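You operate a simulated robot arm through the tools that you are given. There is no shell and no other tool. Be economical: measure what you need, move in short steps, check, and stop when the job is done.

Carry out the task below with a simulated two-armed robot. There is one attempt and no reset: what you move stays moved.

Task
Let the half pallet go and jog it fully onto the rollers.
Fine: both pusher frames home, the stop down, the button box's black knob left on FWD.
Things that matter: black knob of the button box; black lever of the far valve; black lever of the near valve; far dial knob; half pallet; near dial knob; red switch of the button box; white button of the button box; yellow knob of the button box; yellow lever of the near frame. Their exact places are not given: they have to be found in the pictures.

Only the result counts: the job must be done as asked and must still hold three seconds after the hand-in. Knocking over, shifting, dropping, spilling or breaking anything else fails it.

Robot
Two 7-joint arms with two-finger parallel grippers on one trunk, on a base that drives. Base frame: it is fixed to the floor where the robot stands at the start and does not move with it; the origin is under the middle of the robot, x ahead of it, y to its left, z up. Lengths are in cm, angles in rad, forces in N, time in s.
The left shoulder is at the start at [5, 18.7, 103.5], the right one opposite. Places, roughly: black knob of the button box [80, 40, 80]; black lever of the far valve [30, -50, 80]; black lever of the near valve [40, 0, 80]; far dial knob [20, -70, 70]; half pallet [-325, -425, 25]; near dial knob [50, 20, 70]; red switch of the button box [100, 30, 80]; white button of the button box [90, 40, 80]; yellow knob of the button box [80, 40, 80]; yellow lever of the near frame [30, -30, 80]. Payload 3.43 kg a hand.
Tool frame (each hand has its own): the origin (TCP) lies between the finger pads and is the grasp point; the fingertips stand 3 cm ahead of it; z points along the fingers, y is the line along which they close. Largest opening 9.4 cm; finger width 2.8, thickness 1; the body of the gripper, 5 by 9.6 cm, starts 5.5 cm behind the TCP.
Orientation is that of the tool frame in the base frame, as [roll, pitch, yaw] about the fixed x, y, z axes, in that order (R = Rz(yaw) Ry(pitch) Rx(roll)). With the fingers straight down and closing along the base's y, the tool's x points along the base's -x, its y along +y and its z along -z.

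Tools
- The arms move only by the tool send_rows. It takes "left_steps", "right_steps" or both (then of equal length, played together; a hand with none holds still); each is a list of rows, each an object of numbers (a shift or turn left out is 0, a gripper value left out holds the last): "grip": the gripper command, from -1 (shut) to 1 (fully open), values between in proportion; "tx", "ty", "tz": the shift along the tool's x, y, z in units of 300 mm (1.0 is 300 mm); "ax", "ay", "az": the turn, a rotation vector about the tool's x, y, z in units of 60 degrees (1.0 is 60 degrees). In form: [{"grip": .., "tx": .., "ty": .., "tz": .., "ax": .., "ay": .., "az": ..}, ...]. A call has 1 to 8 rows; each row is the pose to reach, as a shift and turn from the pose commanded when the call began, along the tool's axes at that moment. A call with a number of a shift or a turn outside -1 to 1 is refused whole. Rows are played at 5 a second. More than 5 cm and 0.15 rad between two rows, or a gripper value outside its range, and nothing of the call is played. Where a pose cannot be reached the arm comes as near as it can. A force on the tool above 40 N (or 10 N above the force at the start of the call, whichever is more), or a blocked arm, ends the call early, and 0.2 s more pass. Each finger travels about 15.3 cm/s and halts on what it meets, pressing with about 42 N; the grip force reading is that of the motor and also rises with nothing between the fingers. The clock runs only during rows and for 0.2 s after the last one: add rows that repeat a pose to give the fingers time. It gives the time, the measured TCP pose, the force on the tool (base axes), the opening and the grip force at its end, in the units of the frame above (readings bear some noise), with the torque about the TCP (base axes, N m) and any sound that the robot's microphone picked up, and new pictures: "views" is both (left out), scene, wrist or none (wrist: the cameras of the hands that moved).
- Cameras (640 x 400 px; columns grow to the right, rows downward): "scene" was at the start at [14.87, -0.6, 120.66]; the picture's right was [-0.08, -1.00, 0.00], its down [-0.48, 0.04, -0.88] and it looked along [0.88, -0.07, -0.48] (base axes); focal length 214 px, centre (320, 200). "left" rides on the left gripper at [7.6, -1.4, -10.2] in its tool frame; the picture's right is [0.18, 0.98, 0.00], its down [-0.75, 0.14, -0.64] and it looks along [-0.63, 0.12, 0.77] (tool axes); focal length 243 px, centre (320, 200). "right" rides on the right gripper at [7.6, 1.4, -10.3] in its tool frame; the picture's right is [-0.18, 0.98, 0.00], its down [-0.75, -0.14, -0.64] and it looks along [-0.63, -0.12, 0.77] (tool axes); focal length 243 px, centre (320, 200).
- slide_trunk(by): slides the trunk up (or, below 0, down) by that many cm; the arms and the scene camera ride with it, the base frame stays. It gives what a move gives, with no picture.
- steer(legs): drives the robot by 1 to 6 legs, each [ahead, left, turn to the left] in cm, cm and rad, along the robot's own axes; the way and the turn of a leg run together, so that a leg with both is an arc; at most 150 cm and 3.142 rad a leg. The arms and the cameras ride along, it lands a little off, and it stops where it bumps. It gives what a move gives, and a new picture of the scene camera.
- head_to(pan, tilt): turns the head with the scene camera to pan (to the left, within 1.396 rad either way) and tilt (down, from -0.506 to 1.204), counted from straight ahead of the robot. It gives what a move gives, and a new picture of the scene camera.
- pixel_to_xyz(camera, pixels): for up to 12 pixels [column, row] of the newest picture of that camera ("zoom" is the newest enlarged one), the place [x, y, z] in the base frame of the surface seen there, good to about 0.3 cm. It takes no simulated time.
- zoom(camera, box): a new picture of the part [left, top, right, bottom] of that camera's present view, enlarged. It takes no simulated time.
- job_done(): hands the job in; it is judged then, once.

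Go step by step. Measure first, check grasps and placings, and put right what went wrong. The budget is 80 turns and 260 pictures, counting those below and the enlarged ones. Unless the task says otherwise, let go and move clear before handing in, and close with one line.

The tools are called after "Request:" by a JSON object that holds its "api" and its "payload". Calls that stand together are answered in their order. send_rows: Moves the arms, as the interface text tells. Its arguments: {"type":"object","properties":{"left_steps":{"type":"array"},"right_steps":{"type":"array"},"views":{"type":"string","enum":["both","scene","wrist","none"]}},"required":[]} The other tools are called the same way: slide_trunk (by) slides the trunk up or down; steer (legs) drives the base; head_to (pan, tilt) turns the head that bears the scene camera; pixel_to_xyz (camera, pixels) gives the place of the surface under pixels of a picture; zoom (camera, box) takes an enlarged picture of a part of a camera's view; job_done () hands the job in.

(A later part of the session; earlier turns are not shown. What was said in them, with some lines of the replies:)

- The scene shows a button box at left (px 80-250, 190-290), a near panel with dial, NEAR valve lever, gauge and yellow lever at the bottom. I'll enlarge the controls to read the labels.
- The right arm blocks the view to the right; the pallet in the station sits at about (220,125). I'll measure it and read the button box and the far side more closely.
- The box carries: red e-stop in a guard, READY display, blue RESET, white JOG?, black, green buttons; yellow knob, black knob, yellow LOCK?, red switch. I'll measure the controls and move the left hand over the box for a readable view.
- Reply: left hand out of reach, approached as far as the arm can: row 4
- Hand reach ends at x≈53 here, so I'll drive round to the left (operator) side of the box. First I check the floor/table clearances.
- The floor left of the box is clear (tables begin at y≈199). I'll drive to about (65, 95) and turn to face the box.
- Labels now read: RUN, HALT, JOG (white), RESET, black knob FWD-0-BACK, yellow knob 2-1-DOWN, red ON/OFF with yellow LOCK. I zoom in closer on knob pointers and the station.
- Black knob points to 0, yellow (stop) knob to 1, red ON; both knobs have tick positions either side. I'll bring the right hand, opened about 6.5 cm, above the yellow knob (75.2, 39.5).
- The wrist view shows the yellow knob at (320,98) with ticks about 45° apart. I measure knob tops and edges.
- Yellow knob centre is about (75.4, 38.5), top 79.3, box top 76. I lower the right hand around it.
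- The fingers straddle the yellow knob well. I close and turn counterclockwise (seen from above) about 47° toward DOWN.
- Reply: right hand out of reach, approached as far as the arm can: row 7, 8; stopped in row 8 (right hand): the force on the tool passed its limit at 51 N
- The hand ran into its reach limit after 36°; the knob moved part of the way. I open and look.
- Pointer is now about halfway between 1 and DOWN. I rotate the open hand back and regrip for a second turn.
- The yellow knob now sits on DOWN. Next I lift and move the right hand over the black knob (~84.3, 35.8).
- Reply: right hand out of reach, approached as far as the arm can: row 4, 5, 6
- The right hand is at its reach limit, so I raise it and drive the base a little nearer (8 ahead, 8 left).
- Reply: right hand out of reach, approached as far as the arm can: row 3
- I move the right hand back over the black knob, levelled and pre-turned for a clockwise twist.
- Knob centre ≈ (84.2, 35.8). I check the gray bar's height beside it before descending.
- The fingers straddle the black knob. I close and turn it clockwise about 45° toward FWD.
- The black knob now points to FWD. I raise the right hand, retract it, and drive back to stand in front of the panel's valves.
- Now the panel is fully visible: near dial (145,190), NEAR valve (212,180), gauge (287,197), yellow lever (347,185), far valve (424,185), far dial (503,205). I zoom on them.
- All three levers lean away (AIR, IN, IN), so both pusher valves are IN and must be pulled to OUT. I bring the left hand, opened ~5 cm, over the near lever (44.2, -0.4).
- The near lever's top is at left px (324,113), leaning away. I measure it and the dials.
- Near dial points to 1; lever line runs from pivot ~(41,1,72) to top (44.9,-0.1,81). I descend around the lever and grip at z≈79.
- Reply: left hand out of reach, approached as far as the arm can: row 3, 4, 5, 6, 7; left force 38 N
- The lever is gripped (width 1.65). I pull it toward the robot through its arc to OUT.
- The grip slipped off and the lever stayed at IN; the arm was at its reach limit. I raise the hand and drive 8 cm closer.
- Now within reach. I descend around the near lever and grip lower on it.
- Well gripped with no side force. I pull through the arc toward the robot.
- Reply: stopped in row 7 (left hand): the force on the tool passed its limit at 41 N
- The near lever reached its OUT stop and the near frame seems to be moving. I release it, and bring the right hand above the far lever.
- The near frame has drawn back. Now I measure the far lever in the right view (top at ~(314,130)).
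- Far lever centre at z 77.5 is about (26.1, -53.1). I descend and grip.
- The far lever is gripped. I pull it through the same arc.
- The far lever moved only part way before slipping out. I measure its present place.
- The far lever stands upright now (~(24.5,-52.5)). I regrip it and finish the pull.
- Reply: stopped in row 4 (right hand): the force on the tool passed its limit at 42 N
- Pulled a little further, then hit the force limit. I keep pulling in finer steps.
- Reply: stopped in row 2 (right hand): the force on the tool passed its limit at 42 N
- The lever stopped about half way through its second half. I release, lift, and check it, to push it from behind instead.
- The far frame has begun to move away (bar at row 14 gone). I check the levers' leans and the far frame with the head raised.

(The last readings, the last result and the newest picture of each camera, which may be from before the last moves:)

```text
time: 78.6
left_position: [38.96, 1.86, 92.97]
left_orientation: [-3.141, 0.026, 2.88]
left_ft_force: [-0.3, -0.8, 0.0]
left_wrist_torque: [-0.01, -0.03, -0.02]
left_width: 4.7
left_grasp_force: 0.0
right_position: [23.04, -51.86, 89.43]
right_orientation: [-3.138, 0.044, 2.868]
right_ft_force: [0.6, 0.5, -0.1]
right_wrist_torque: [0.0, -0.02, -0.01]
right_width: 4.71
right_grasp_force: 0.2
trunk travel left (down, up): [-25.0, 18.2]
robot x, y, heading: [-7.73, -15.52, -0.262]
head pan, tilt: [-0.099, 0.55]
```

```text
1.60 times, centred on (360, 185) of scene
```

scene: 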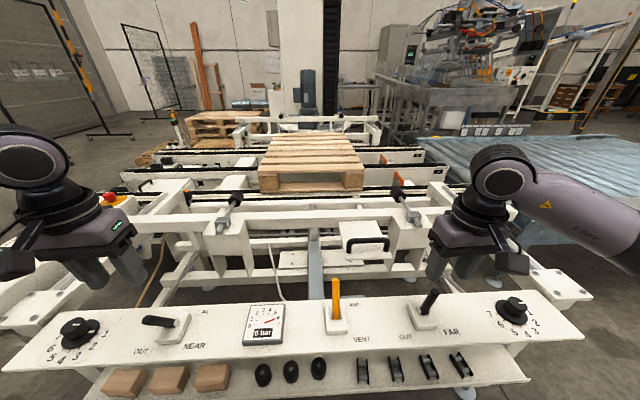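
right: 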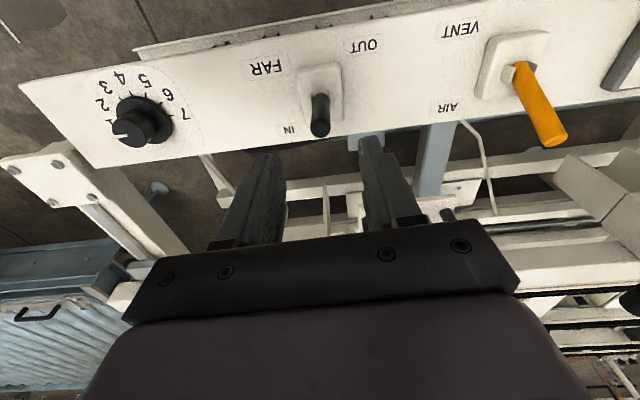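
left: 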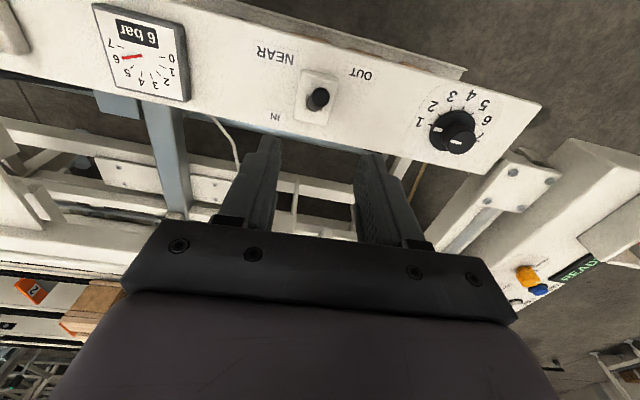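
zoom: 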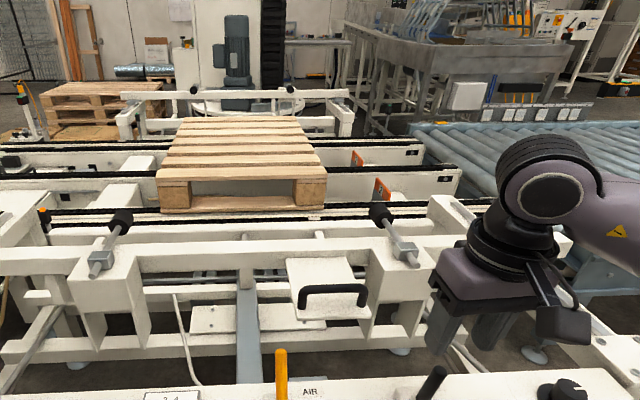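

The far lever leans only ~5° past upright versus ~20° for the near one, so I push it further from behind with closed fingers.

Request:
{"api": "send_rows", "payload": {"right_steps": [{"tx": -0.06, "grip": -1, "ay": 0.04}, {"tx": -0.12, "ty": 0.01, "ay": 0.04}, {"tx": -0.175, "ty": 0.017, "ay": 0.04}, {"tx": -0.175, "ty": 0.017, "tz": 0.1, "ay": 0.04}, {"tx": -0.175, "ty": 0.017, "tz": 0.2, "ay": 0.04}, {"tx": -0.175, "ty": 0.017, "tz": 0.31, "ay": 0.04}, {"tx": -0.175, "ty": 0.017, "tz": 0.31, "ay": 0.04}]}}

Request:
{"api": "pixel_to_xyz", "payload": {"camera": "scene", "pixels": [[280, 121], [375, 120], [346, 118], [240, 122], [300, 214], [374, 119]]}}

```text
time: 80.2
left_position: [38.89, 1.86, 92.89]
left_orientation: [3.141, 0.028, 2.881]
left_ft_force: [0.2, -1.0, -0.9]
left_wrist_torque: [0.03, 0.01, -0.01]
left_width: 4.72
left_grasp_force: 0.0
right_position: [28.57, -53.07, 80.55]
right_orientation: [-3.138, 0.001, 2.867]
right_ft_force: [-0.5, -0.1, 0.1]
right_wrist_torque: [-0.04, 0.01, 0.01]
right_width: 0.0
right_grasp_force: 32.8
trunk travel left (down, up): [-25.0, 18.2]
robot x, y, heading: [-7.75, -15.1, -0.264]
head pan, tilt: [-0.099, 0.55]
```

scene: 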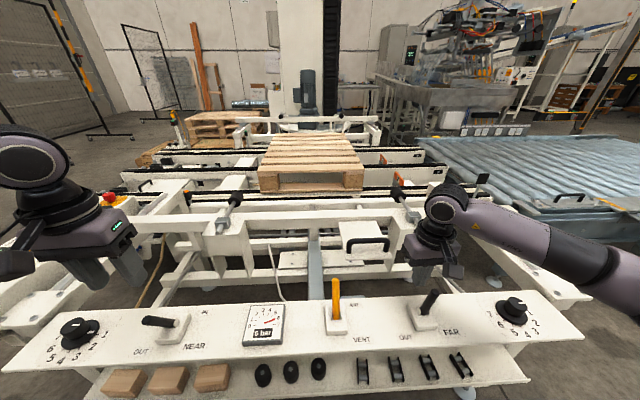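
right: 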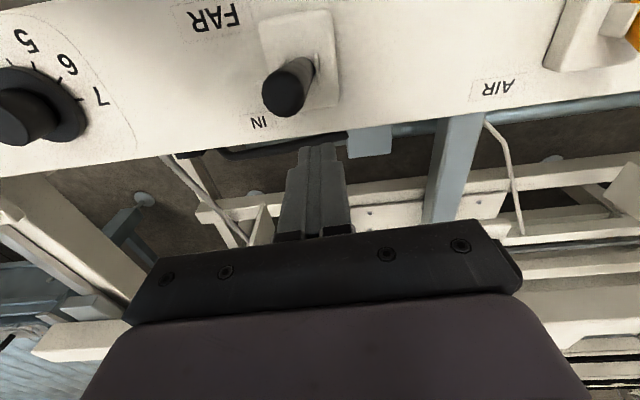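

```text
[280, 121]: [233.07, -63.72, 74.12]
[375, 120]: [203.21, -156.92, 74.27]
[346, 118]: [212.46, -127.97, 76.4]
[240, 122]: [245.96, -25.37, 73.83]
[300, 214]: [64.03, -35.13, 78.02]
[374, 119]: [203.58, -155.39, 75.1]
```

The lever top appears left of the fingers at (287,92); I measure it to align before pushing.

Request:
{"api": "pixel_to_xyz", "payload": {"camera": "right", "pixels": [[285, 98], [292, 75], [305, 65]]}}

```text
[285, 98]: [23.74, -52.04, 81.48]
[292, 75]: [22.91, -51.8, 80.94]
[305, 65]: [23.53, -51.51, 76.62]
```

Alignment is within 0.2 cm. I push toward the robot.

Request:
{"api": "send_rows", "payload": {"right_steps": [{"tx": 0.05}, {"tx": 0.09}, {"tx": 0.12}, {"tx": 0.14}, {"tx": 0.16}, {"tx": 0.18}, {"tx": 0.2}, {"tx": 0.21}]}}

Request:
{"api": "zoom", "payload": {"camera": "scene", "box": [340, 240, 520, 360]}}

```text
time: 81.6
left_position: [39.02, 1.99, 92.99]
left_orientation: [3.141, 0.026, 2.881]
left_ft_force: [-1.0, -0.3, 0.0]
left_wrist_torque: [-0.01, -0.03, 0.0]
left_width: 4.72
left_grasp_force: 0.1
right_position: [24.61, -51.78, 80.75]
right_orientation: [3.139, 0.029, 2.862]
right_ft_force: [4.6, 0.5, 2.0]
right_wrist_torque: [-0.04, -0.13, -0.05]
right_width: 0.03
right_grasp_force: 33.0
trunk travel left (down, up): [-25.0, 18.2]
robot x, y, heading: [-7.82, -15.44, -0.262]
head pan, tilt: [-0.099, 0.55]
stopped in row 6 (right hand): the force on the tool passed its limit at 44 N (the readings are from after the stop); the commanded pose is now the measured one
```

scene: 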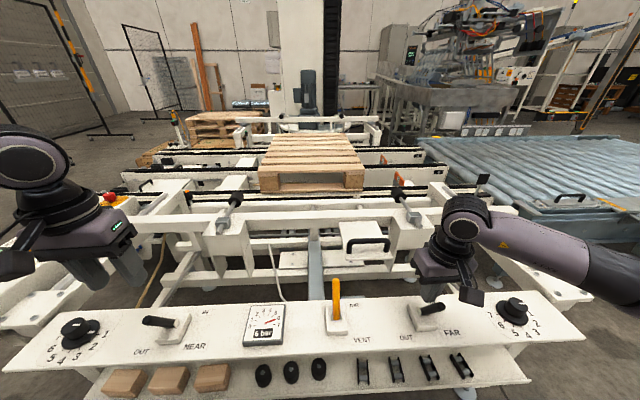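
right: 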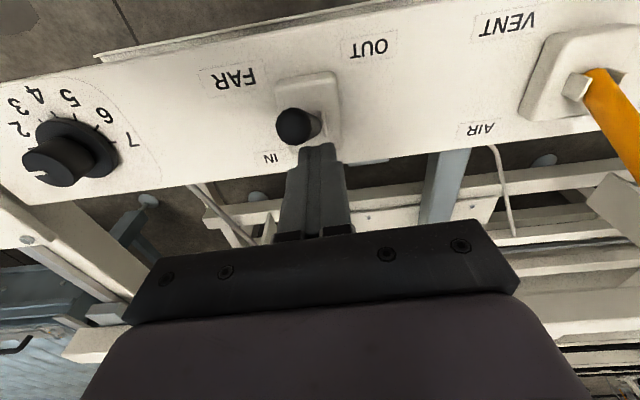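

```text
3.33 times, centred on (430, 300) of scene
```

zoom: 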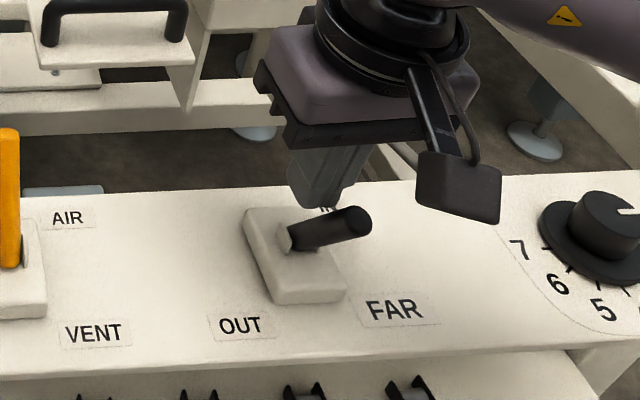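

The far lever now leans fully to OUT like the near one. I lift the right hand clear and check whether the frames have come home.

Request:
{"api": "send_rows", "payload": {"right_steps": [{"tx": -0.03}, {"tx": -0.03, "tz": -0.12}, {"tx": -0.03, "tz": -0.25}, {"tx": 0.0, "tz": -0.4}, {"tx": 0.1, "tz": -0.5}, {"tx": 0.1, "tz": -0.6}], "left_steps": [{"tz": -0.05}, {"tz": -0.1}, {"tz": -0.15}, {"tz": -0.2}, {"tz": -0.25, "grip": -1}, {"tz": -0.3}], "views": "scene"}}

Request:
{"api": "pixel_to_xyz", "payload": {"camera": "scene", "pixels": [[280, 121], [346, 118], [240, 122], [300, 214], [340, 214], [300, 160], [285, 175], [350, 185]]}}

Request:
{"api": "zoom", "payload": {"camera": "scene", "box": [120, 100, 480, 325]}}

```text
time: 83.0
left_position: [38.73, 2.1, 102.11]
left_orientation: [3.141, 0.026, 2.882]
left_ft_force: [0.8, 0.6, 0.0]
left_wrist_torque: [0.03, 0.01, 0.02]
left_width: 0.02
left_grasp_force: 32.9
right_position: [21.34, -50.88, 98.62]
right_orientation: [3.141, 0.027, 2.861]
right_ft_force: [0.2, 0.3, -1.0]
right_wrist_torque: [-0.02, -0.01, -0.03]
right_width: 0.0
right_grasp_force: 32.6
trunk travel left (down, up): [-25.0, 18.2]
robot x, y, heading: [-7.64, -15.22, -0.26]
head pan, tilt: [-0.099, 0.55]
```

scene: 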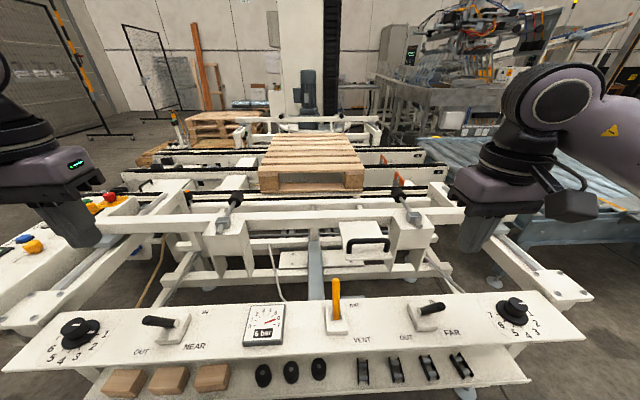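

```text
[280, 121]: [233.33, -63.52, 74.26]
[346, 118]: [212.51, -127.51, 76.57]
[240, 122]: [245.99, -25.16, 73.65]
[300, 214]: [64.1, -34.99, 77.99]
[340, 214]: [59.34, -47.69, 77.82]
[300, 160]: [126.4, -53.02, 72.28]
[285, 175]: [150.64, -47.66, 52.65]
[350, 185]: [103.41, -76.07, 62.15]
```

```text
1.78 times, centred on (300, 212) of scene
```

zoom: 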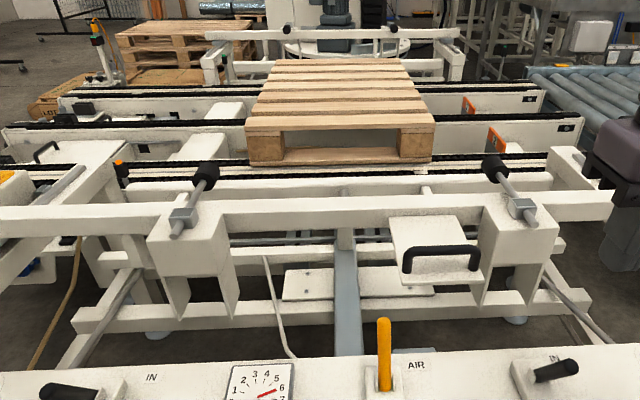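

Both frames are steady at home (near bar x≈64, far bar ≈233). I look closely at the orange plates near (398,182) which could be the stop.

Request:
{"api": "zoom", "payload": {"camera": "scene", "box": [340, 130, 500, 230]}}

Request:
{"api": "zoom", "payload": {"camera": "left", "box": [0, 180, 160, 280]}}

Request:
{"api": "pixel_to_xyz", "payload": {"camera": "scene", "pixels": [[398, 182], [383, 160], [448, 155], [445, 173], [470, 150], [520, 170], [362, 172], [262, 172], [360, 145], [270, 140]]}}

```text
4.00 times, centred on (420, 180) of scene
```

zoom: 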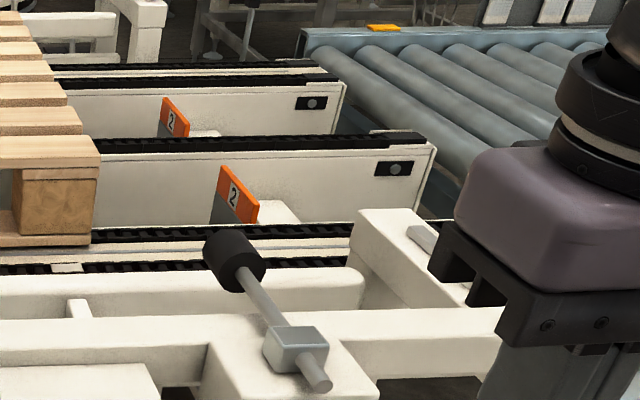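

```text
4.00 times, centred on (80, 230) of left
```

zoom: 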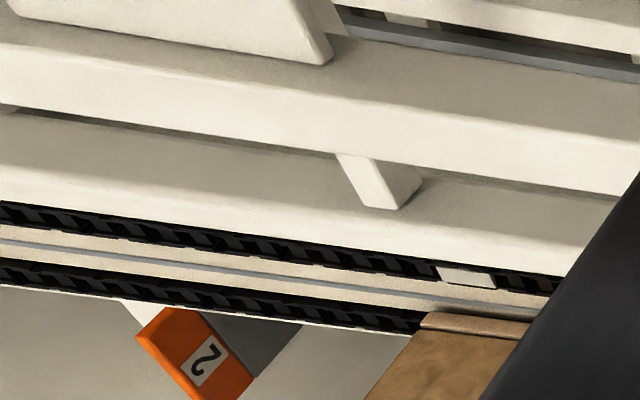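

```text
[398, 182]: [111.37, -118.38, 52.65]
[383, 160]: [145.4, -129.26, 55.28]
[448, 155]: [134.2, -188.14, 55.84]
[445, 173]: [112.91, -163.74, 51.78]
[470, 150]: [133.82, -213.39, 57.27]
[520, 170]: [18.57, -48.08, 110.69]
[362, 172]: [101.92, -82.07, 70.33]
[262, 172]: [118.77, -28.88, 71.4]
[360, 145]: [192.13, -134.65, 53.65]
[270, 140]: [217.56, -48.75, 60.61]
```

The "2" stop plates top out at about z 53–55, below the chain (~57), so the stop is down. Now I return to the box's operator side to jog.

Request:
{"api": "steer", "payload": {"legs": [[-8, 0, 0], [0, 123, 0], [60, 0, 0], [0, 0, -1.03]]}}

Request:
{"api": "head_to", "payload": {"pan": -0.15, "tilt": 0.6}}

Request:
{"api": "zoom", "payload": {"camera": "scene", "box": [160, 140, 480, 340]}}

```text
time: 100.3
left_position: [114.53, 61.76, 102.07]
left_orientation: [-3.141, 0.026, 1.883]
left_ft_force: [-0.1, -0.4, -0.1]
left_wrist_torque: [-0.01, 0.04, 0.01]
left_width: 0.0
left_grasp_force: 33.0
right_position: [60.49, 47.62, 98.49]
right_orientation: [3.139, 0.027, 1.866]
right_ft_force: [0.2, 0.8, 0.5]
right_wrist_torque: [-0.01, -0.02, -0.04]
right_width: 0.0
right_grasp_force: 33.1
trunk travel left (down, up): [-25.0, 18.2]
robot x, y, heading: [75.01, 91.73, -1.263]
head pan, tilt: [-0.099, 0.55]
```

scene: 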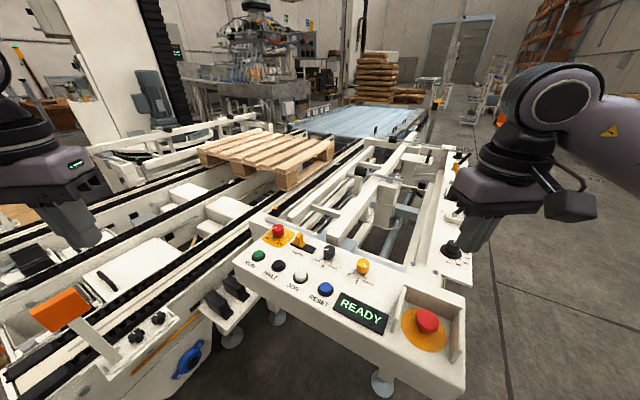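

```text
time: 100.9
left_position: [114.54, 61.53, 102.1]
left_orientation: [-3.14, 0.027, 1.883]
left_ft_force: [0.2, -0.2, 0.3]
left_wrist_torque: [0.0, 0.01, -0.03]
left_width: 0.0
left_grasp_force: 32.9
right_position: [60.73, 47.63, 98.62]
right_orientation: [3.14, 0.029, 1.864]
right_ft_force: [-0.6, 0.1, -0.3]
right_wrist_torque: [0.04, -0.02, 0.0]
right_width: 0.0
right_grasp_force: 33.1
trunk travel left (down, up): [-25.0, 18.2]
robot x, y, heading: [74.86, 91.25, -1.261]
head pan, tilt: [-0.15, 0.6]
```

scene: 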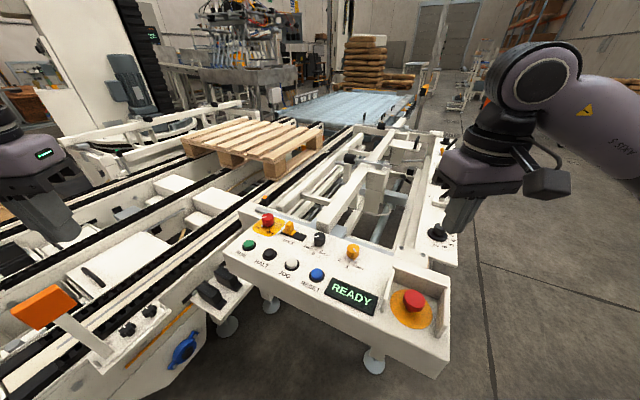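

```text
2.00 times, centred on (320, 240) of scene
```

zoom: 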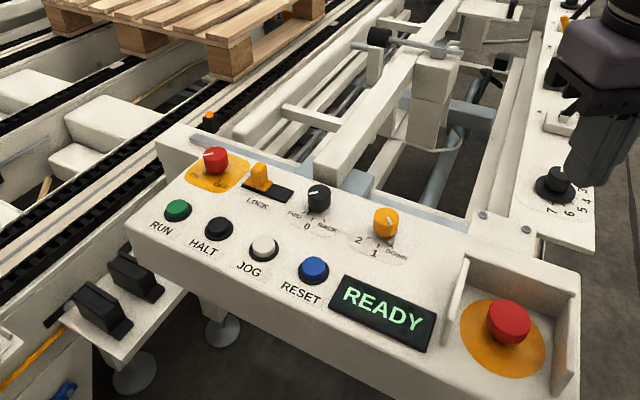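

Now JOG is at scene (292,264). I measure it and move the closed left hand above it.

Request:
{"api": "pixel_to_xyz", "payload": {"camera": "scene", "pixels": [[292, 264], [292, 262], [317, 275], [269, 255], [225, 170], [250, 125]]}}

```text
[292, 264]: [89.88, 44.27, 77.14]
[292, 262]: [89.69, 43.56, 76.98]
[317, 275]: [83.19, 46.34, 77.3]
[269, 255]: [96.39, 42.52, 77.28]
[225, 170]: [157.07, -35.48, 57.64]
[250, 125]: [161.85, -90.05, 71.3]
```

I bring the left hand over JOG at z≈87, then view.

Request:
{"api": "send_rows", "payload": {"left_steps": [{"tx": -0.038, "ty": -0.12, "tz": 0.03, "grip": -1}, {"tx": -0.076, "ty": -0.24, "tz": 0.09}, {"tx": -0.114, "ty": -0.36, "tz": 0.16}, {"tx": -0.152, "ty": -0.48, "tz": 0.23}, {"tx": -0.19, "ty": -0.6, "tz": 0.3}, {"tx": -0.228, "ty": -0.72, "tz": 0.37}, {"tx": -0.266, "ty": -0.84, "tz": 0.44, "ay": 0.025}, {"tx": -0.303, "ty": -0.964, "tz": 0.5, "ay": 0.025}]}}

Request:
{"api": "zoom", "payload": {"camera": "scene", "box": [220, 200, 380, 300]}}

```text
time: 102.7
left_position: [101.23, 55.53, 90.25]
left_orientation: [3.141, -0.001, 1.882]
left_ft_force: [-0.5, 0.1, 0.4]
left_wrist_torque: [0.02, -0.02, 0.0]
left_width: 0.0
left_grasp_force: 32.9
left hand out of reach, approached as far as the arm can: row 4, 5, 6, 7, 8
right_position: [60.64, 47.56, 98.61]
right_orientation: [3.14, 0.028, 1.864]
right_ft_force: [0.0, -0.3, -0.4]
right_wrist_torque: [0.01, 0.0, -0.03]
right_width: 0.0
right_grasp_force: 32.9
trunk travel left (down, up): [-25.0, 18.2]
robot x, y, heading: [74.55, 91.14, -1.259]
head pan, tilt: [-0.15, 0.6]
```

scene: 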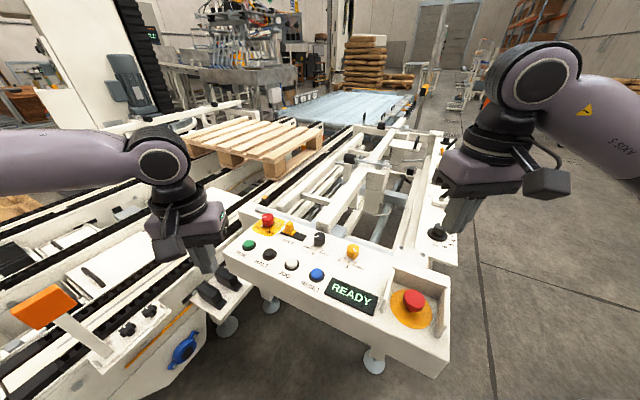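
left: 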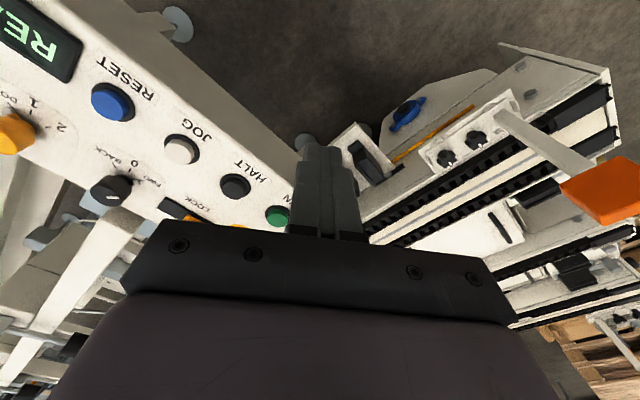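

```text
4.00 times, centred on (300, 250) of scene
```

zoom: 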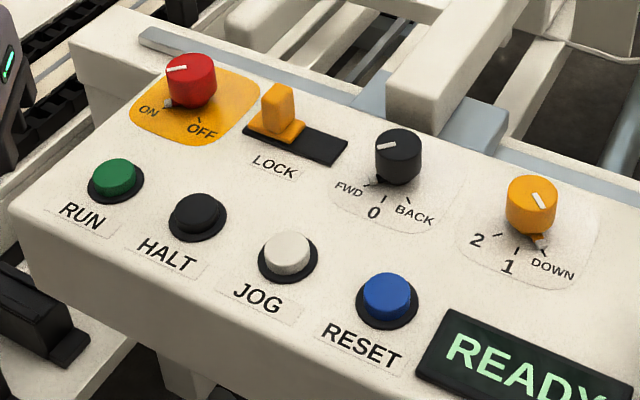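

The left hand cannot reach so far across. I raise it slightly and shift the base 16 cm to its right so JOG lies before the left hand.

Request:
{"api": "send_rows", "payload": {"left_steps": [{"tz": -0.02, "ty": 0.1, "tx": 0.05}, {"tz": -0.1, "ty": 0.22, "tx": 0.1}, {"tz": -0.12, "ty": 0.36, "tx": 0.14}, {"tz": -0.14, "ty": 0.45, "tx": 0.16}], "views": "none"}}

Request:
{"api": "steer", "payload": {"legs": [[0, -16, 0]]}}

```text
time: 103.7
left_position: [113.08, 63.72, 94.1]
left_orientation: [-3.141, -0.004, 1.883]
left_ft_force: [-0.1, -0.4, 0.8]
left_wrist_torque: [0.01, 0.0, 0.01]
left_width: 0.0
left_grasp_force: 32.7
right_position: [60.69, 47.64, 98.64]
right_orientation: [-3.141, 0.028, 1.865]
right_ft_force: [-0.5, 0.0, 0.2]
right_wrist_torque: [-0.01, -0.01, 0.0]
right_width: 0.0
right_grasp_force: 33.0
trunk travel left (down, up): [-25.0, 18.2]
robot x, y, heading: [74.58, 91.39, -1.256]
head pan, tilt: [-0.15, 0.6]
```

```text
time: 105.8
left_position: [97.65, 58.96, 94.2]
left_orientation: [-3.141, 0.0, 1.881]
left_ft_force: [-0.2, 0.4, 0.4]
left_wrist_torque: [0.03, 0.01, -0.01]
left_width: 0.0
left_grasp_force: 33.1
right_position: [45.31, 42.67, 98.54]
right_orientation: [3.14, 0.028, 1.865]
right_ft_force: [0.1, 0.0, -0.1]
right_wrist_torque: [0.01, -0.01, 0.03]
right_width: 0.03
right_grasp_force: 32.9
trunk travel left (down, up): [-25.0, 18.2]
robot x, y, heading: [59.45, 86.59, -1.266]
head pan, tilt: [-0.15, 0.6]
```

scene: 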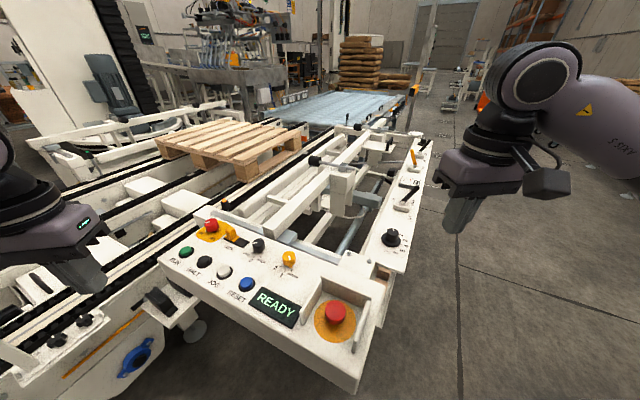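

JOG is now before the left hand. I move it above JOG at z≈84 (tips 81).

Request:
{"api": "send_rows", "payload": {"left_steps": [{"tx": -0.07, "ty": -0.07, "tz": 0.0}, {"tx": -0.14, "ty": -0.14, "tz": 0.05}, {"tx": -0.21, "ty": -0.21, "tz": 0.1}, {"tx": -0.28, "ty": -0.28, "tz": 0.15}, {"tx": -0.35, "ty": -0.35, "tz": 0.2}, {"tx": -0.405, "ty": -0.401, "tz": 0.28}, {"tx": -0.405, "ty": -0.401, "tz": 0.34}, {"tx": -0.405, "ty": -0.401, "tz": 0.34}]}}

Request:
{"api": "zoom", "payload": {"camera": "scene", "box": [140, 200, 300, 300]}}

```text
time: 107.6
left_position: [92.38, 46.95, 85.06]
left_orientation: [-3.141, 0.001, 1.883]
left_ft_force: [0.0, -0.1, -0.7]
left_wrist_torque: [-0.01, -0.02, 0.01]
left_width: 0.01
left_grasp_force: 33.0
left hand out of reach, approached as far as the arm can: row 5, 6, 7, 8
right_position: [45.34, 42.77, 98.46]
right_orientation: [3.14, 0.028, 1.864]
right_ft_force: [-0.2, 0.0, -0.3]
right_wrist_torque: [-0.02, -0.01, 0.0]
right_width: 0.02
right_grasp_force: 32.6
trunk travel left (down, up): [-25.0, 18.2]
robot x, y, heading: [59.23, 86.46, -1.259]
head pan, tilt: [-0.15, 0.6]
```

scene: 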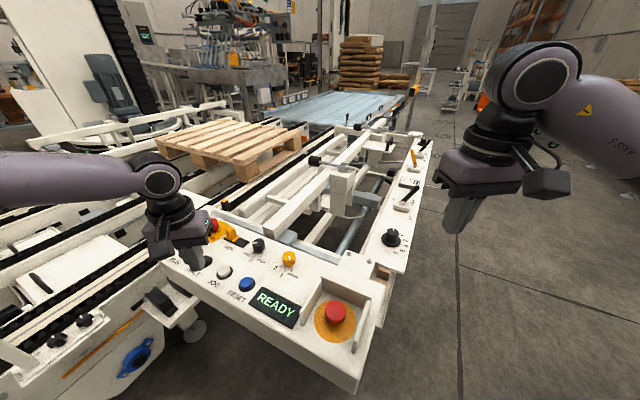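
left: 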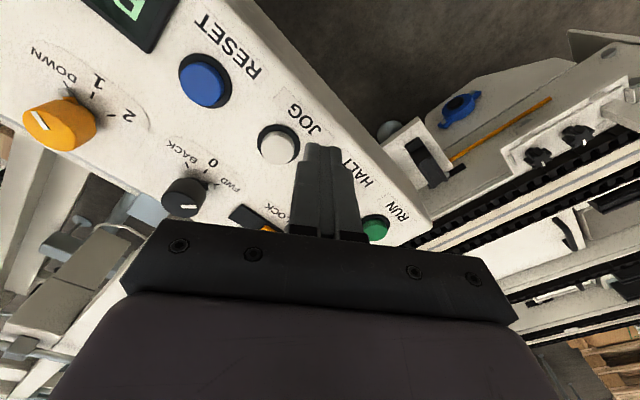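

```text
4.00 times, centred on (220, 250) of scene
```

zoom: 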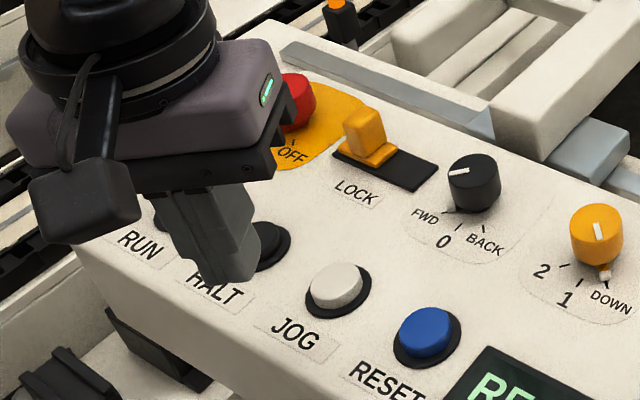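

Still ~4 cm short. I raise the hand and move the base 6 ahead, 4 right.

Request:
{"api": "send_rows", "payload": {"left_steps": [{"tx": 0.12, "ty": 0.12, "tz": -0.1}, {"tx": 0.14, "ty": 0.14, "tz": -0.2}, {"tx": 0.14, "ty": 0.14, "tz": -0.25}], "views": "none"}}

Request:
{"api": "steer", "payload": {"legs": [[6, -4, 0]]}}

```text
refused: row 1 steps farther than a row can; nothing moved
```

```text
time: 108.6
left_position: [90.24, 40.25, 85.08]
left_orientation: [-3.14, 0.0, 1.883]
left_ft_force: [0.6, -0.6, 0.5]
left_wrist_torque: [0.05, 0.0, -0.03]
left_width: 0.03
left_grasp_force: 32.8
right_position: [43.2, 35.8, 98.56]
right_orientation: [3.14, 0.027, 1.861]
right_ft_force: [0.7, -0.1, -0.2]
right_wrist_torque: [-0.02, 0.02, 0.04]
right_width: 0.0
right_grasp_force: 32.6
trunk travel left (down, up): [-25.0, 18.2]
robot x, y, heading: [57.25, 79.37, -1.256]
head pan, tilt: [-0.15, 0.6]
```

scene: 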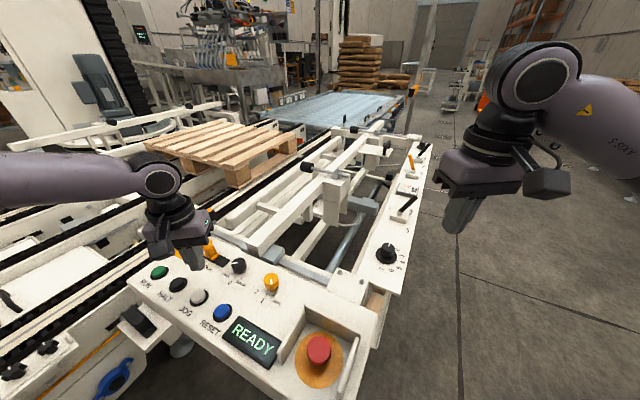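

The hand rode along to (90.2,40.3,85), tips at 82, nothing touched. I check where a zero-shift row takes it, since the commanded pose may differ.

Request:
{"api": "send_rows", "payload": {"left_steps": [{"tx": 0.02, "tz": -0.03}, {"tx": 0.02, "tz": -0.03}], "views": "wrist"}}

```text
time: 109.2
left_position: [90.06, 40.72, 86.06]
left_orientation: [-3.14, -0.001, 1.882]
left_ft_force: [-0.6, -0.9, 0.9]
left_wrist_torque: [0.05, -0.01, 0.02]
left_width: 0.0
left_grasp_force: 33.2
right_position: [43.24, 35.88, 98.52]
right_orientation: [3.14, 0.028, 1.862]
right_ft_force: [0.8, -0.1, 0.3]
right_wrist_torque: [-0.03, -0.02, 0.02]
right_width: 0.0
right_grasp_force: 33.1
trunk travel left (down, up): [-25.0, 18.2]
robot x, y, heading: [57.13, 79.5, -1.26]
head pan, tilt: [-0.15, 0.6]
```

left: 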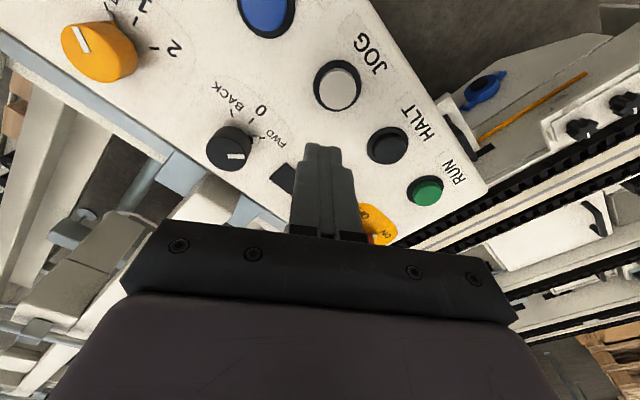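

Commanded equals measured. I take JOG's centre from the wrist view.

Request:
{"api": "pixel_to_xyz", "payload": {"camera": "left", "pixels": [[338, 87], [326, 87], [350, 86], [338, 74], [338, 100]]}}

```text
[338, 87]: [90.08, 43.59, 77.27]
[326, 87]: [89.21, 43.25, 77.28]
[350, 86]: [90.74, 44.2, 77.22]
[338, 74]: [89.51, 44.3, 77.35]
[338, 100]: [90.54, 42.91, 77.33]
```

JOG centre is (90.0, 43.6, 77.3). I move over it and press gently.

Request:
{"api": "send_rows", "payload": {"left_steps": [{"tx": 0.05, "ty": 0.015}, {"tx": 0.093, "ty": 0.028, "tz": 0.05}, {"tx": 0.093, "ty": 0.028, "tz": 0.12}, {"tx": 0.093, "ty": 0.028, "tz": 0.17}, {"tx": 0.093, "ty": 0.028, "tz": 0.19}, {"tx": 0.093, "ty": 0.028, "tz": 0.2}, {"tx": 0.093, "ty": 0.028, "tz": 0.21}, {"tx": 0.093, "ty": 0.028, "tz": 0.215}]}}

Request:
{"api": "zoom", "payload": {"camera": "scene", "box": [120, 200, 300, 360]}}

```text
time: 111.0
left_position: [89.93, 43.67, 79.8]
left_orientation: [-3.14, 0.002, 1.883]
left_ft_force: [1.4, 6.4, 10.1]
left_wrist_torque: [0.17, -0.03, -0.01]
left_width: 0.01
left_grasp_force: 32.8
right_position: [43.16, 36.01, 98.62]
right_orientation: [3.14, 0.028, 1.865]
right_ft_force: [0.3, -0.3, 0.3]
right_wrist_torque: [0.01, -0.01, -0.01]
right_width: 0.0
right_grasp_force: 32.6
trunk travel left (down, up): [-25.0, 18.2]
robot x, y, heading: [57.1, 79.19, -1.261]
head pan, tilt: [-0.15, 0.6]
heard: click
```

scene: 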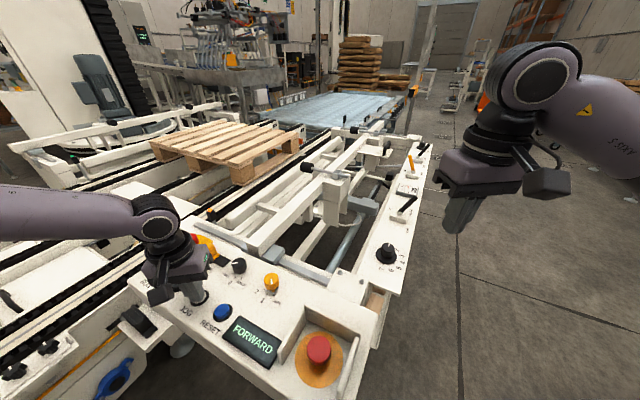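
left: 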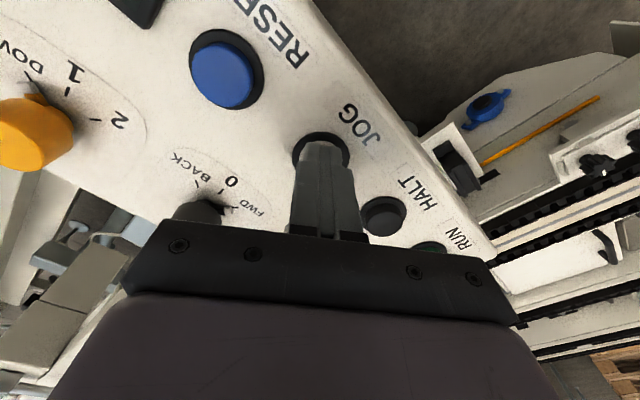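

```text
2.50 times, centred on (210, 280) of scene
```

zoom: 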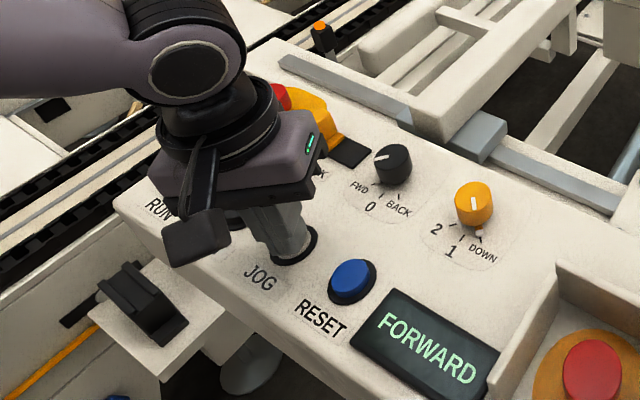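

A click, and the display shows FORWARD: it jogs. I hold the press and watch the pallet.

Request:
{"api": "send_rows", "payload": {"left_steps": [{}, {}, {}, {}, {}, {}, {}, {}], "views": "scene"}}

Request:
{"api": "pixel_to_xyz", "payload": {"camera": "scene", "pixels": [[240, 178], [270, 130], [200, 125], [300, 135]]}}

```text
time: 112.8
left_position: [89.96, 43.7, 79.62]
left_orientation: [-3.141, 0.002, 1.882]
left_ft_force: [0.8, 3.6, 12.8]
left_wrist_torque: [0.09, -0.06, -0.01]
left_width: 0.01
left_grasp_force: 32.7
right_position: [43.24, 35.98, 98.69]
right_orientation: [3.14, 0.03, 1.861]
right_ft_force: [-0.1, 0.0, 0.4]
right_wrist_torque: [0.03, 0.02, 0.0]
right_width: 0.0
right_grasp_force: 32.9
trunk travel left (down, up): [-25.0, 18.2]
robot x, y, heading: [57.46, 79.58, -1.258]
head pan, tilt: [-0.15, 0.6]
```

scene: 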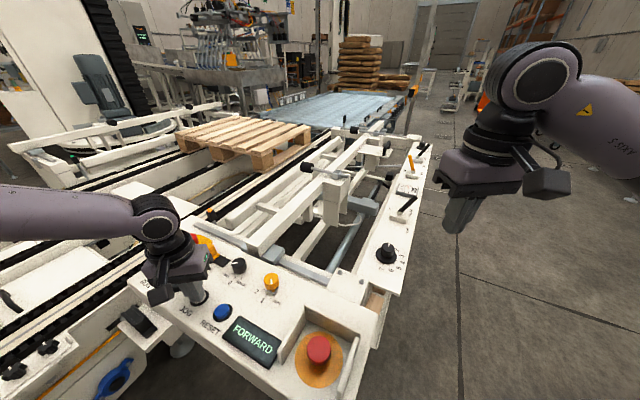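

```text
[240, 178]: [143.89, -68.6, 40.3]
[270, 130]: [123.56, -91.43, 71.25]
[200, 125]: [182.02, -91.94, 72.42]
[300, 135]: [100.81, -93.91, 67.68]
```

It moves about 9 cm/s. I keep holding for several calls.

Request:
{"api": "send_rows", "payload": {"left_steps": [{}, {}, {}, {}, {}, {}, {}, {}], "views": "none"}}

Request:
{"api": "send_rows", "payload": {"left_steps": [{}, {}, {}, {}, {}, {}, {}, {}], "views": "none"}}

Request:
{"api": "send_rows", "payload": {"left_steps": [{}, {}, {}, {}, {}, {}, {}, {}], "views": "scene"}}

Request:
{"api": "zoom", "payload": {"camera": "scene", "box": [160, 60, 440, 235]}}

```text
time: 114.6
left_position: [90.02, 43.81, 79.61]
left_orientation: [-3.141, 0.003, 1.882]
left_ft_force: [1.0, 2.4, 12.8]
left_wrist_torque: [0.04, -0.04, 0.04]
left_width: 0.01
left_grasp_force: 33.1
right_position: [43.21, 35.92, 98.64]
right_orientation: [3.14, 0.03, 1.863]
right_ft_force: [0.2, -0.1, -0.4]
right_wrist_torque: [0.02, -0.03, -0.01]
right_width: 0.0
right_grasp_force: 32.9
trunk travel left (down, up): [-25.0, 18.2]
robot x, y, heading: [57.32, 79.41, -1.26]
head pan, tilt: [-0.15, 0.6]
```

```text
time: 116.4
left_position: [90.11, 43.69, 79.69]
left_orientation: [3.141, 0.001, 1.88]
left_ft_force: [1.4, -0.1, 12.9]
left_wrist_torque: [0.02, -0.01, -0.02]
left_width: 0.0
left_grasp_force: 32.8
right_position: [43.18, 35.96, 98.61]
right_orientation: [-3.141, 0.029, 1.862]
right_ft_force: [1.0, 0.4, -0.7]
right_wrist_torque: [0.02, 0.0, -0.01]
right_width: 0.0
right_grasp_force: 33.3
trunk travel left (down, up): [-25.0, 18.2]
robot x, y, heading: [57.46, 79.27, -1.261]
head pan, tilt: [-0.15, 0.6]
```

```text
time: 118.2
left_position: [90.04, 43.71, 79.57]
left_orientation: [3.142, 0.003, 1.882]
left_ft_force: [1.0, 0.1, 11.7]
left_wrist_torque: [-0.01, 0.01, 0.01]
left_width: 0.0
left_grasp_force: 33.4
right_position: [43.39, 35.89, 98.68]
right_orientation: [3.14, 0.03, 1.862]
right_ft_force: [-0.1, 0.8, -0.1]
right_wrist_torque: [-0.03, -0.02, -0.02]
right_width: 0.0
right_grasp_force: 33.3
trunk travel left (down, up): [-25.0, 18.2]
robot x, y, heading: [57.3, 79.35, -1.256]
head pan, tilt: [-0.15, 0.6]
```

scene: 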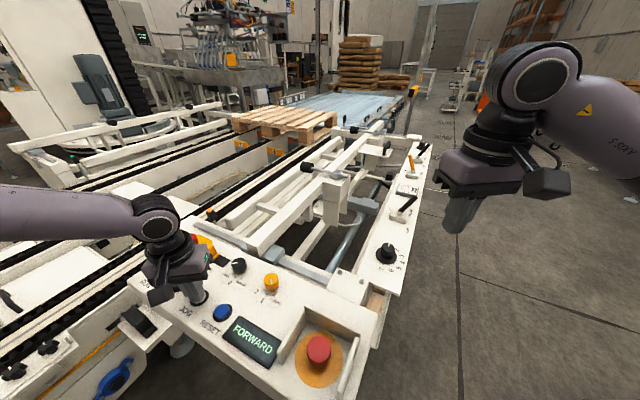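

```text
2.29 times, centred on (300, 148) of scene
```

zoom: 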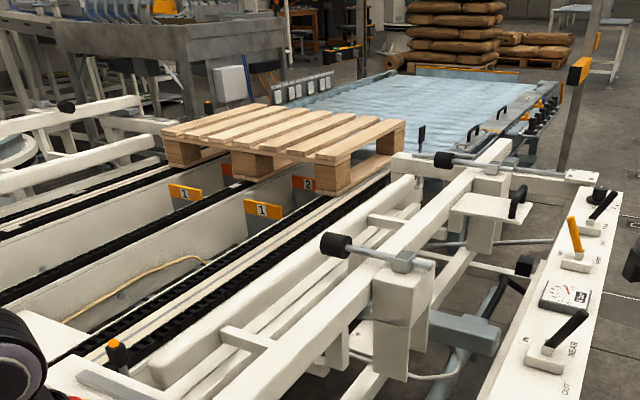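

The pallet passes the lowered stops toward the rollers. I keep holding.

Request:
{"api": "send_rows", "payload": {"left_steps": [{}, {}, {}, {}, {}, {}, {}, {}], "views": "none"}}

Request:
{"api": "send_rows", "payload": {"left_steps": [{}, {}, {}, {}, {}, {}, {}, {}], "views": "none"}}

Request:
{"api": "send_rows", "payload": {"left_steps": [{}, {}, {}, {}, {}, {}, {}, {}], "views": "scene"}}

Request:
{"api": "zoom", "payload": {"camera": "scene", "box": [200, 60, 440, 210]}}

```text
time: 120.0
left_position: [90.07, 43.65, 79.68]
left_orientation: [-3.141, 0.002, 1.881]
left_ft_force: [0.1, -0.9, 12.4]
left_wrist_torque: [-0.02, -0.01, -0.03]
left_width: 0.0
left_grasp_force: 33.1
right_position: [43.27, 36.03, 98.66]
right_orientation: [3.139, 0.029, 1.862]
right_ft_force: [-0.5, 0.1, -0.4]
right_wrist_torque: [0.0, 0.01, -0.01]
right_width: 0.0
right_grasp_force: 32.9
trunk travel left (down, up): [-25.0, 18.2]
robot x, y, heading: [56.73, 79.93, -1.261]
head pan, tilt: [-0.15, 0.6]
```

```text
time: 121.8
left_position: [90.09, 43.73, 79.65]
left_orientation: [3.14, 0.001, 1.881]
left_ft_force: [-0.3, -0.9, 12.3]
left_wrist_torque: [-0.03, -0.02, -0.01]
left_width: 0.0
left_grasp_force: 33.5
right_position: [43.29, 35.91, 98.59]
right_orientation: [3.14, 0.03, 1.864]
right_ft_force: [0.6, 0.0, -0.6]
right_wrist_torque: [0.0, 0.03, 0.01]
right_width: 0.01
right_grasp_force: 33.2
trunk travel left (down, up): [-25.0, 18.2]
robot x, y, heading: [57.02, 79.54, -1.262]
head pan, tilt: [-0.15, 0.6]
```

```text
time: 123.6
left_position: [89.96, 43.66, 79.68]
left_orientation: [-3.141, 0.002, 1.881]
left_ft_force: [0.3, 0.0, 11.8]
left_wrist_torque: [0.01, 0.02, 0.02]
left_width: 0.02
left_grasp_force: 32.8
right_position: [43.24, 35.98, 98.51]
right_orientation: [3.14, 0.03, 1.863]
right_ft_force: [-0.1, -0.3, -1.1]
right_wrist_torque: [0.0, 0.01, 0.0]
right_width: 0.0
right_grasp_force: 32.7
trunk travel left (down, up): [-25.0, 18.2]
robot x, y, heading: [56.9, 79.61, -1.256]
head pan, tilt: [-0.15, 0.6]
```

scene: 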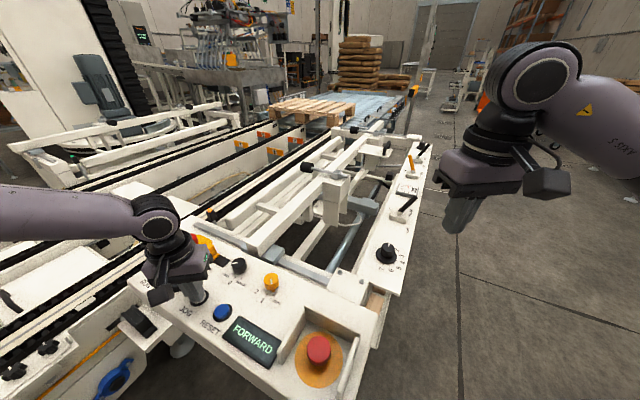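

```text
2.67 times, centred on (320, 135) of scene
```

zoom: 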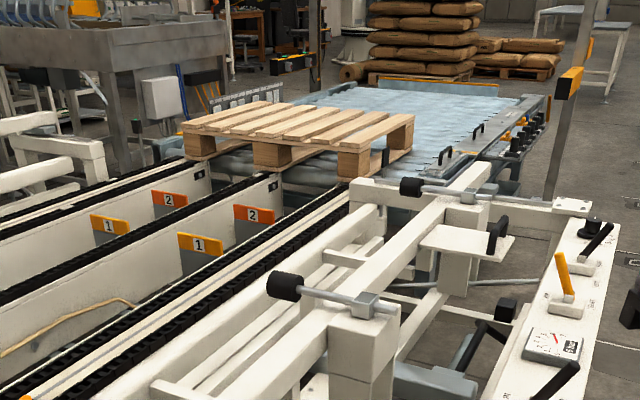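

The trailing edge is now at the conveyor's end. I hold on for two more calls.

Request:
{"api": "send_rows", "payload": {"left_steps": [{}, {}, {}, {}, {}, {}, {}, {}], "views": "none"}}

Request:
{"api": "send_rows", "payload": {"left_steps": [{}, {}, {}, {}, {}, {}, {}, {}], "views": "scene"}}

Request:
{"api": "zoom", "payload": {"camera": "scene", "box": [220, 70, 420, 195]}}

Request:
{"api": "pixel_to_xyz", "payload": {"camera": "zoom", "pixels": [[190, 150], [300, 170], [400, 180]]}}

```text
time: 125.4
left_position: [89.96, 43.71, 79.65]
left_orientation: [3.142, 0.002, 1.881]
left_ft_force: [-0.9, -0.1, 13.4]
left_wrist_torque: [-0.04, -0.01, 0.02]
left_width: 0.01
left_grasp_force: 32.7
right_position: [43.23, 35.86, 98.58]
right_orientation: [3.14, 0.028, 1.863]
right_ft_force: [-0.1, 0.5, 0.0]
right_wrist_torque: [-0.02, -0.02, -0.01]
right_width: 0.02
right_grasp_force: 32.6
trunk travel left (down, up): [-25.0, 18.2]
robot x, y, heading: [57.24, 79.34, -1.268]
head pan, tilt: [-0.15, 0.6]
```

```text
time: 127.2
left_position: [90.02, 43.58, 79.71]
left_orientation: [-3.141, 0.002, 1.88]
left_ft_force: [-0.3, 0.7, 12.0]
left_wrist_torque: [0.01, 0.01, 0.0]
left_width: 0.0
left_grasp_force: 33.1
right_position: [43.14, 35.99, 98.57]
right_orientation: [3.14, 0.03, 1.863]
right_ft_force: [0.5, -0.3, -1.2]
right_wrist_torque: [0.01, -0.02, -0.02]
right_width: 0.0
right_grasp_force: 33.0
trunk travel left (down, up): [-25.0, 18.2]
robot x, y, heading: [57.38, 79.52, -1.268]
head pan, tilt: [-0.15, 0.6]
```

scene: 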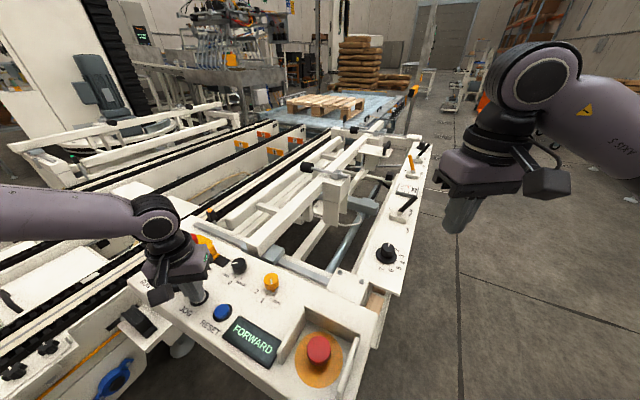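

```text
3.20 times, centred on (320, 132) of scene
```

zoom: 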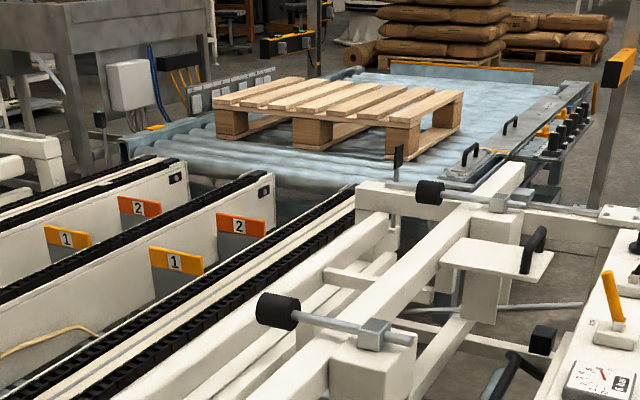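

```text
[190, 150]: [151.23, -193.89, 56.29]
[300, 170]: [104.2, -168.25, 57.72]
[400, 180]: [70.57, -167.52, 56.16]
```

The pallet stands fully on the rollers with several rollers clear behind it. I release JOG by lifting straight up.

Request:
{"api": "send_rows", "payload": {"left_steps": [{"tz": -0.08}, {"tz": -0.2}, {"tz": -0.33}, {"tz": -0.45}, {"tz": -0.5}]}}

Request:
{"api": "zoom", "payload": {"camera": "scene", "box": [120, 200, 300, 360]}}

Request:
{"api": "zoom", "payload": {"camera": "scene", "box": [220, 70, 420, 195]}}

```text
time: 128.4
left_position: [90.1, 43.56, 94.52]
left_orientation: [3.141, -0.001, 1.881]
left_ft_force: [0.4, 0.1, -0.2]
left_wrist_torque: [0.02, -0.02, -0.01]
left_width: 0.0
left_grasp_force: 33.6
right_position: [43.28, 35.88, 98.59]
right_orientation: [3.139, 0.028, 1.863]
right_ft_force: [0.1, 0.2, -0.3]
right_wrist_torque: [0.01, 0.02, -0.05]
right_width: 0.0
right_grasp_force: 33.0
trunk travel left (down, up): [-25.0, 18.2]
robot x, y, heading: [57.16, 79.48, -1.262]
head pan, tilt: [-0.15, 0.6]
```

scene: 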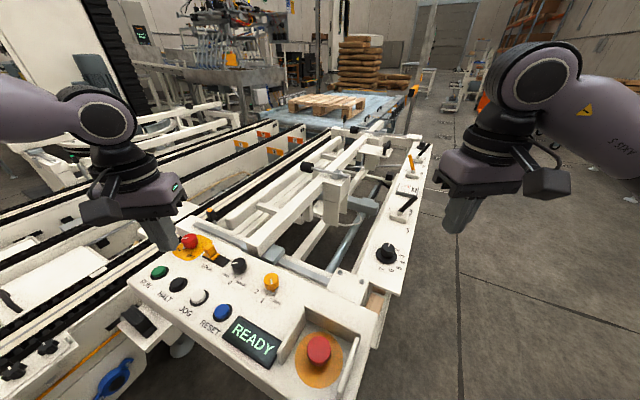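
left: 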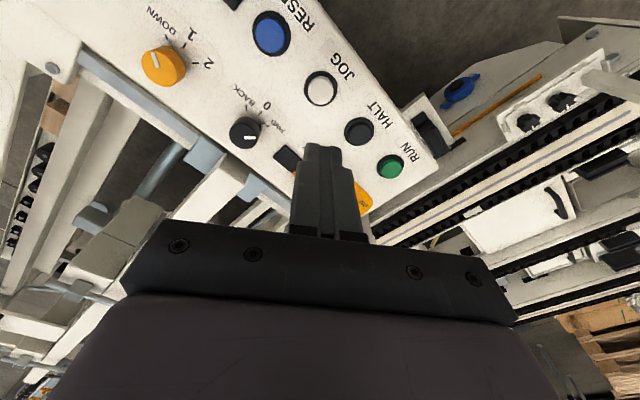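

```text
2.50 times, centred on (210, 280) of scene
```

zoom: 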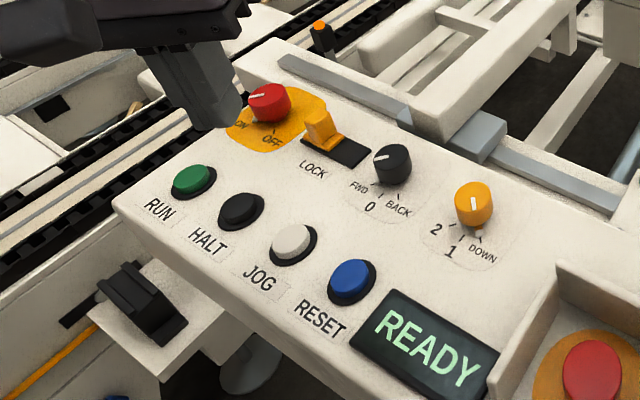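

```text
3.20 times, centred on (320, 132) of scene
```

zoom: 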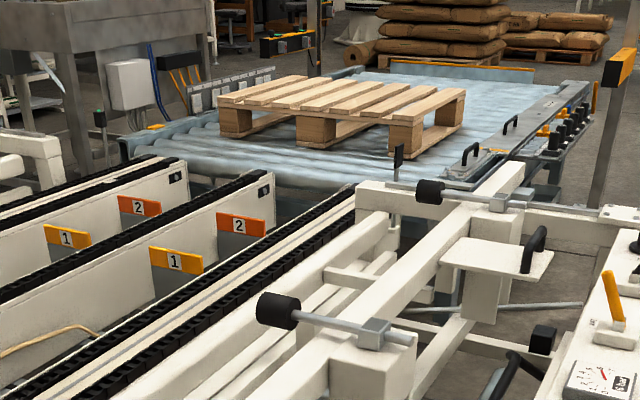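

The display is back to READY. The pallet is at rest fully on the rollers, the black knob is on FWD and the yellow knob on DOWN, and both frames are home with the hands clear. I hand in.

Request:
{"api": "job_done", "payload": {}}

```text
The job is handed in.
```

The half pallet is released and fully on the rollers. Both pusher frames are home, the stop is down, and the black knob is left on FWD; I've handed the job in.
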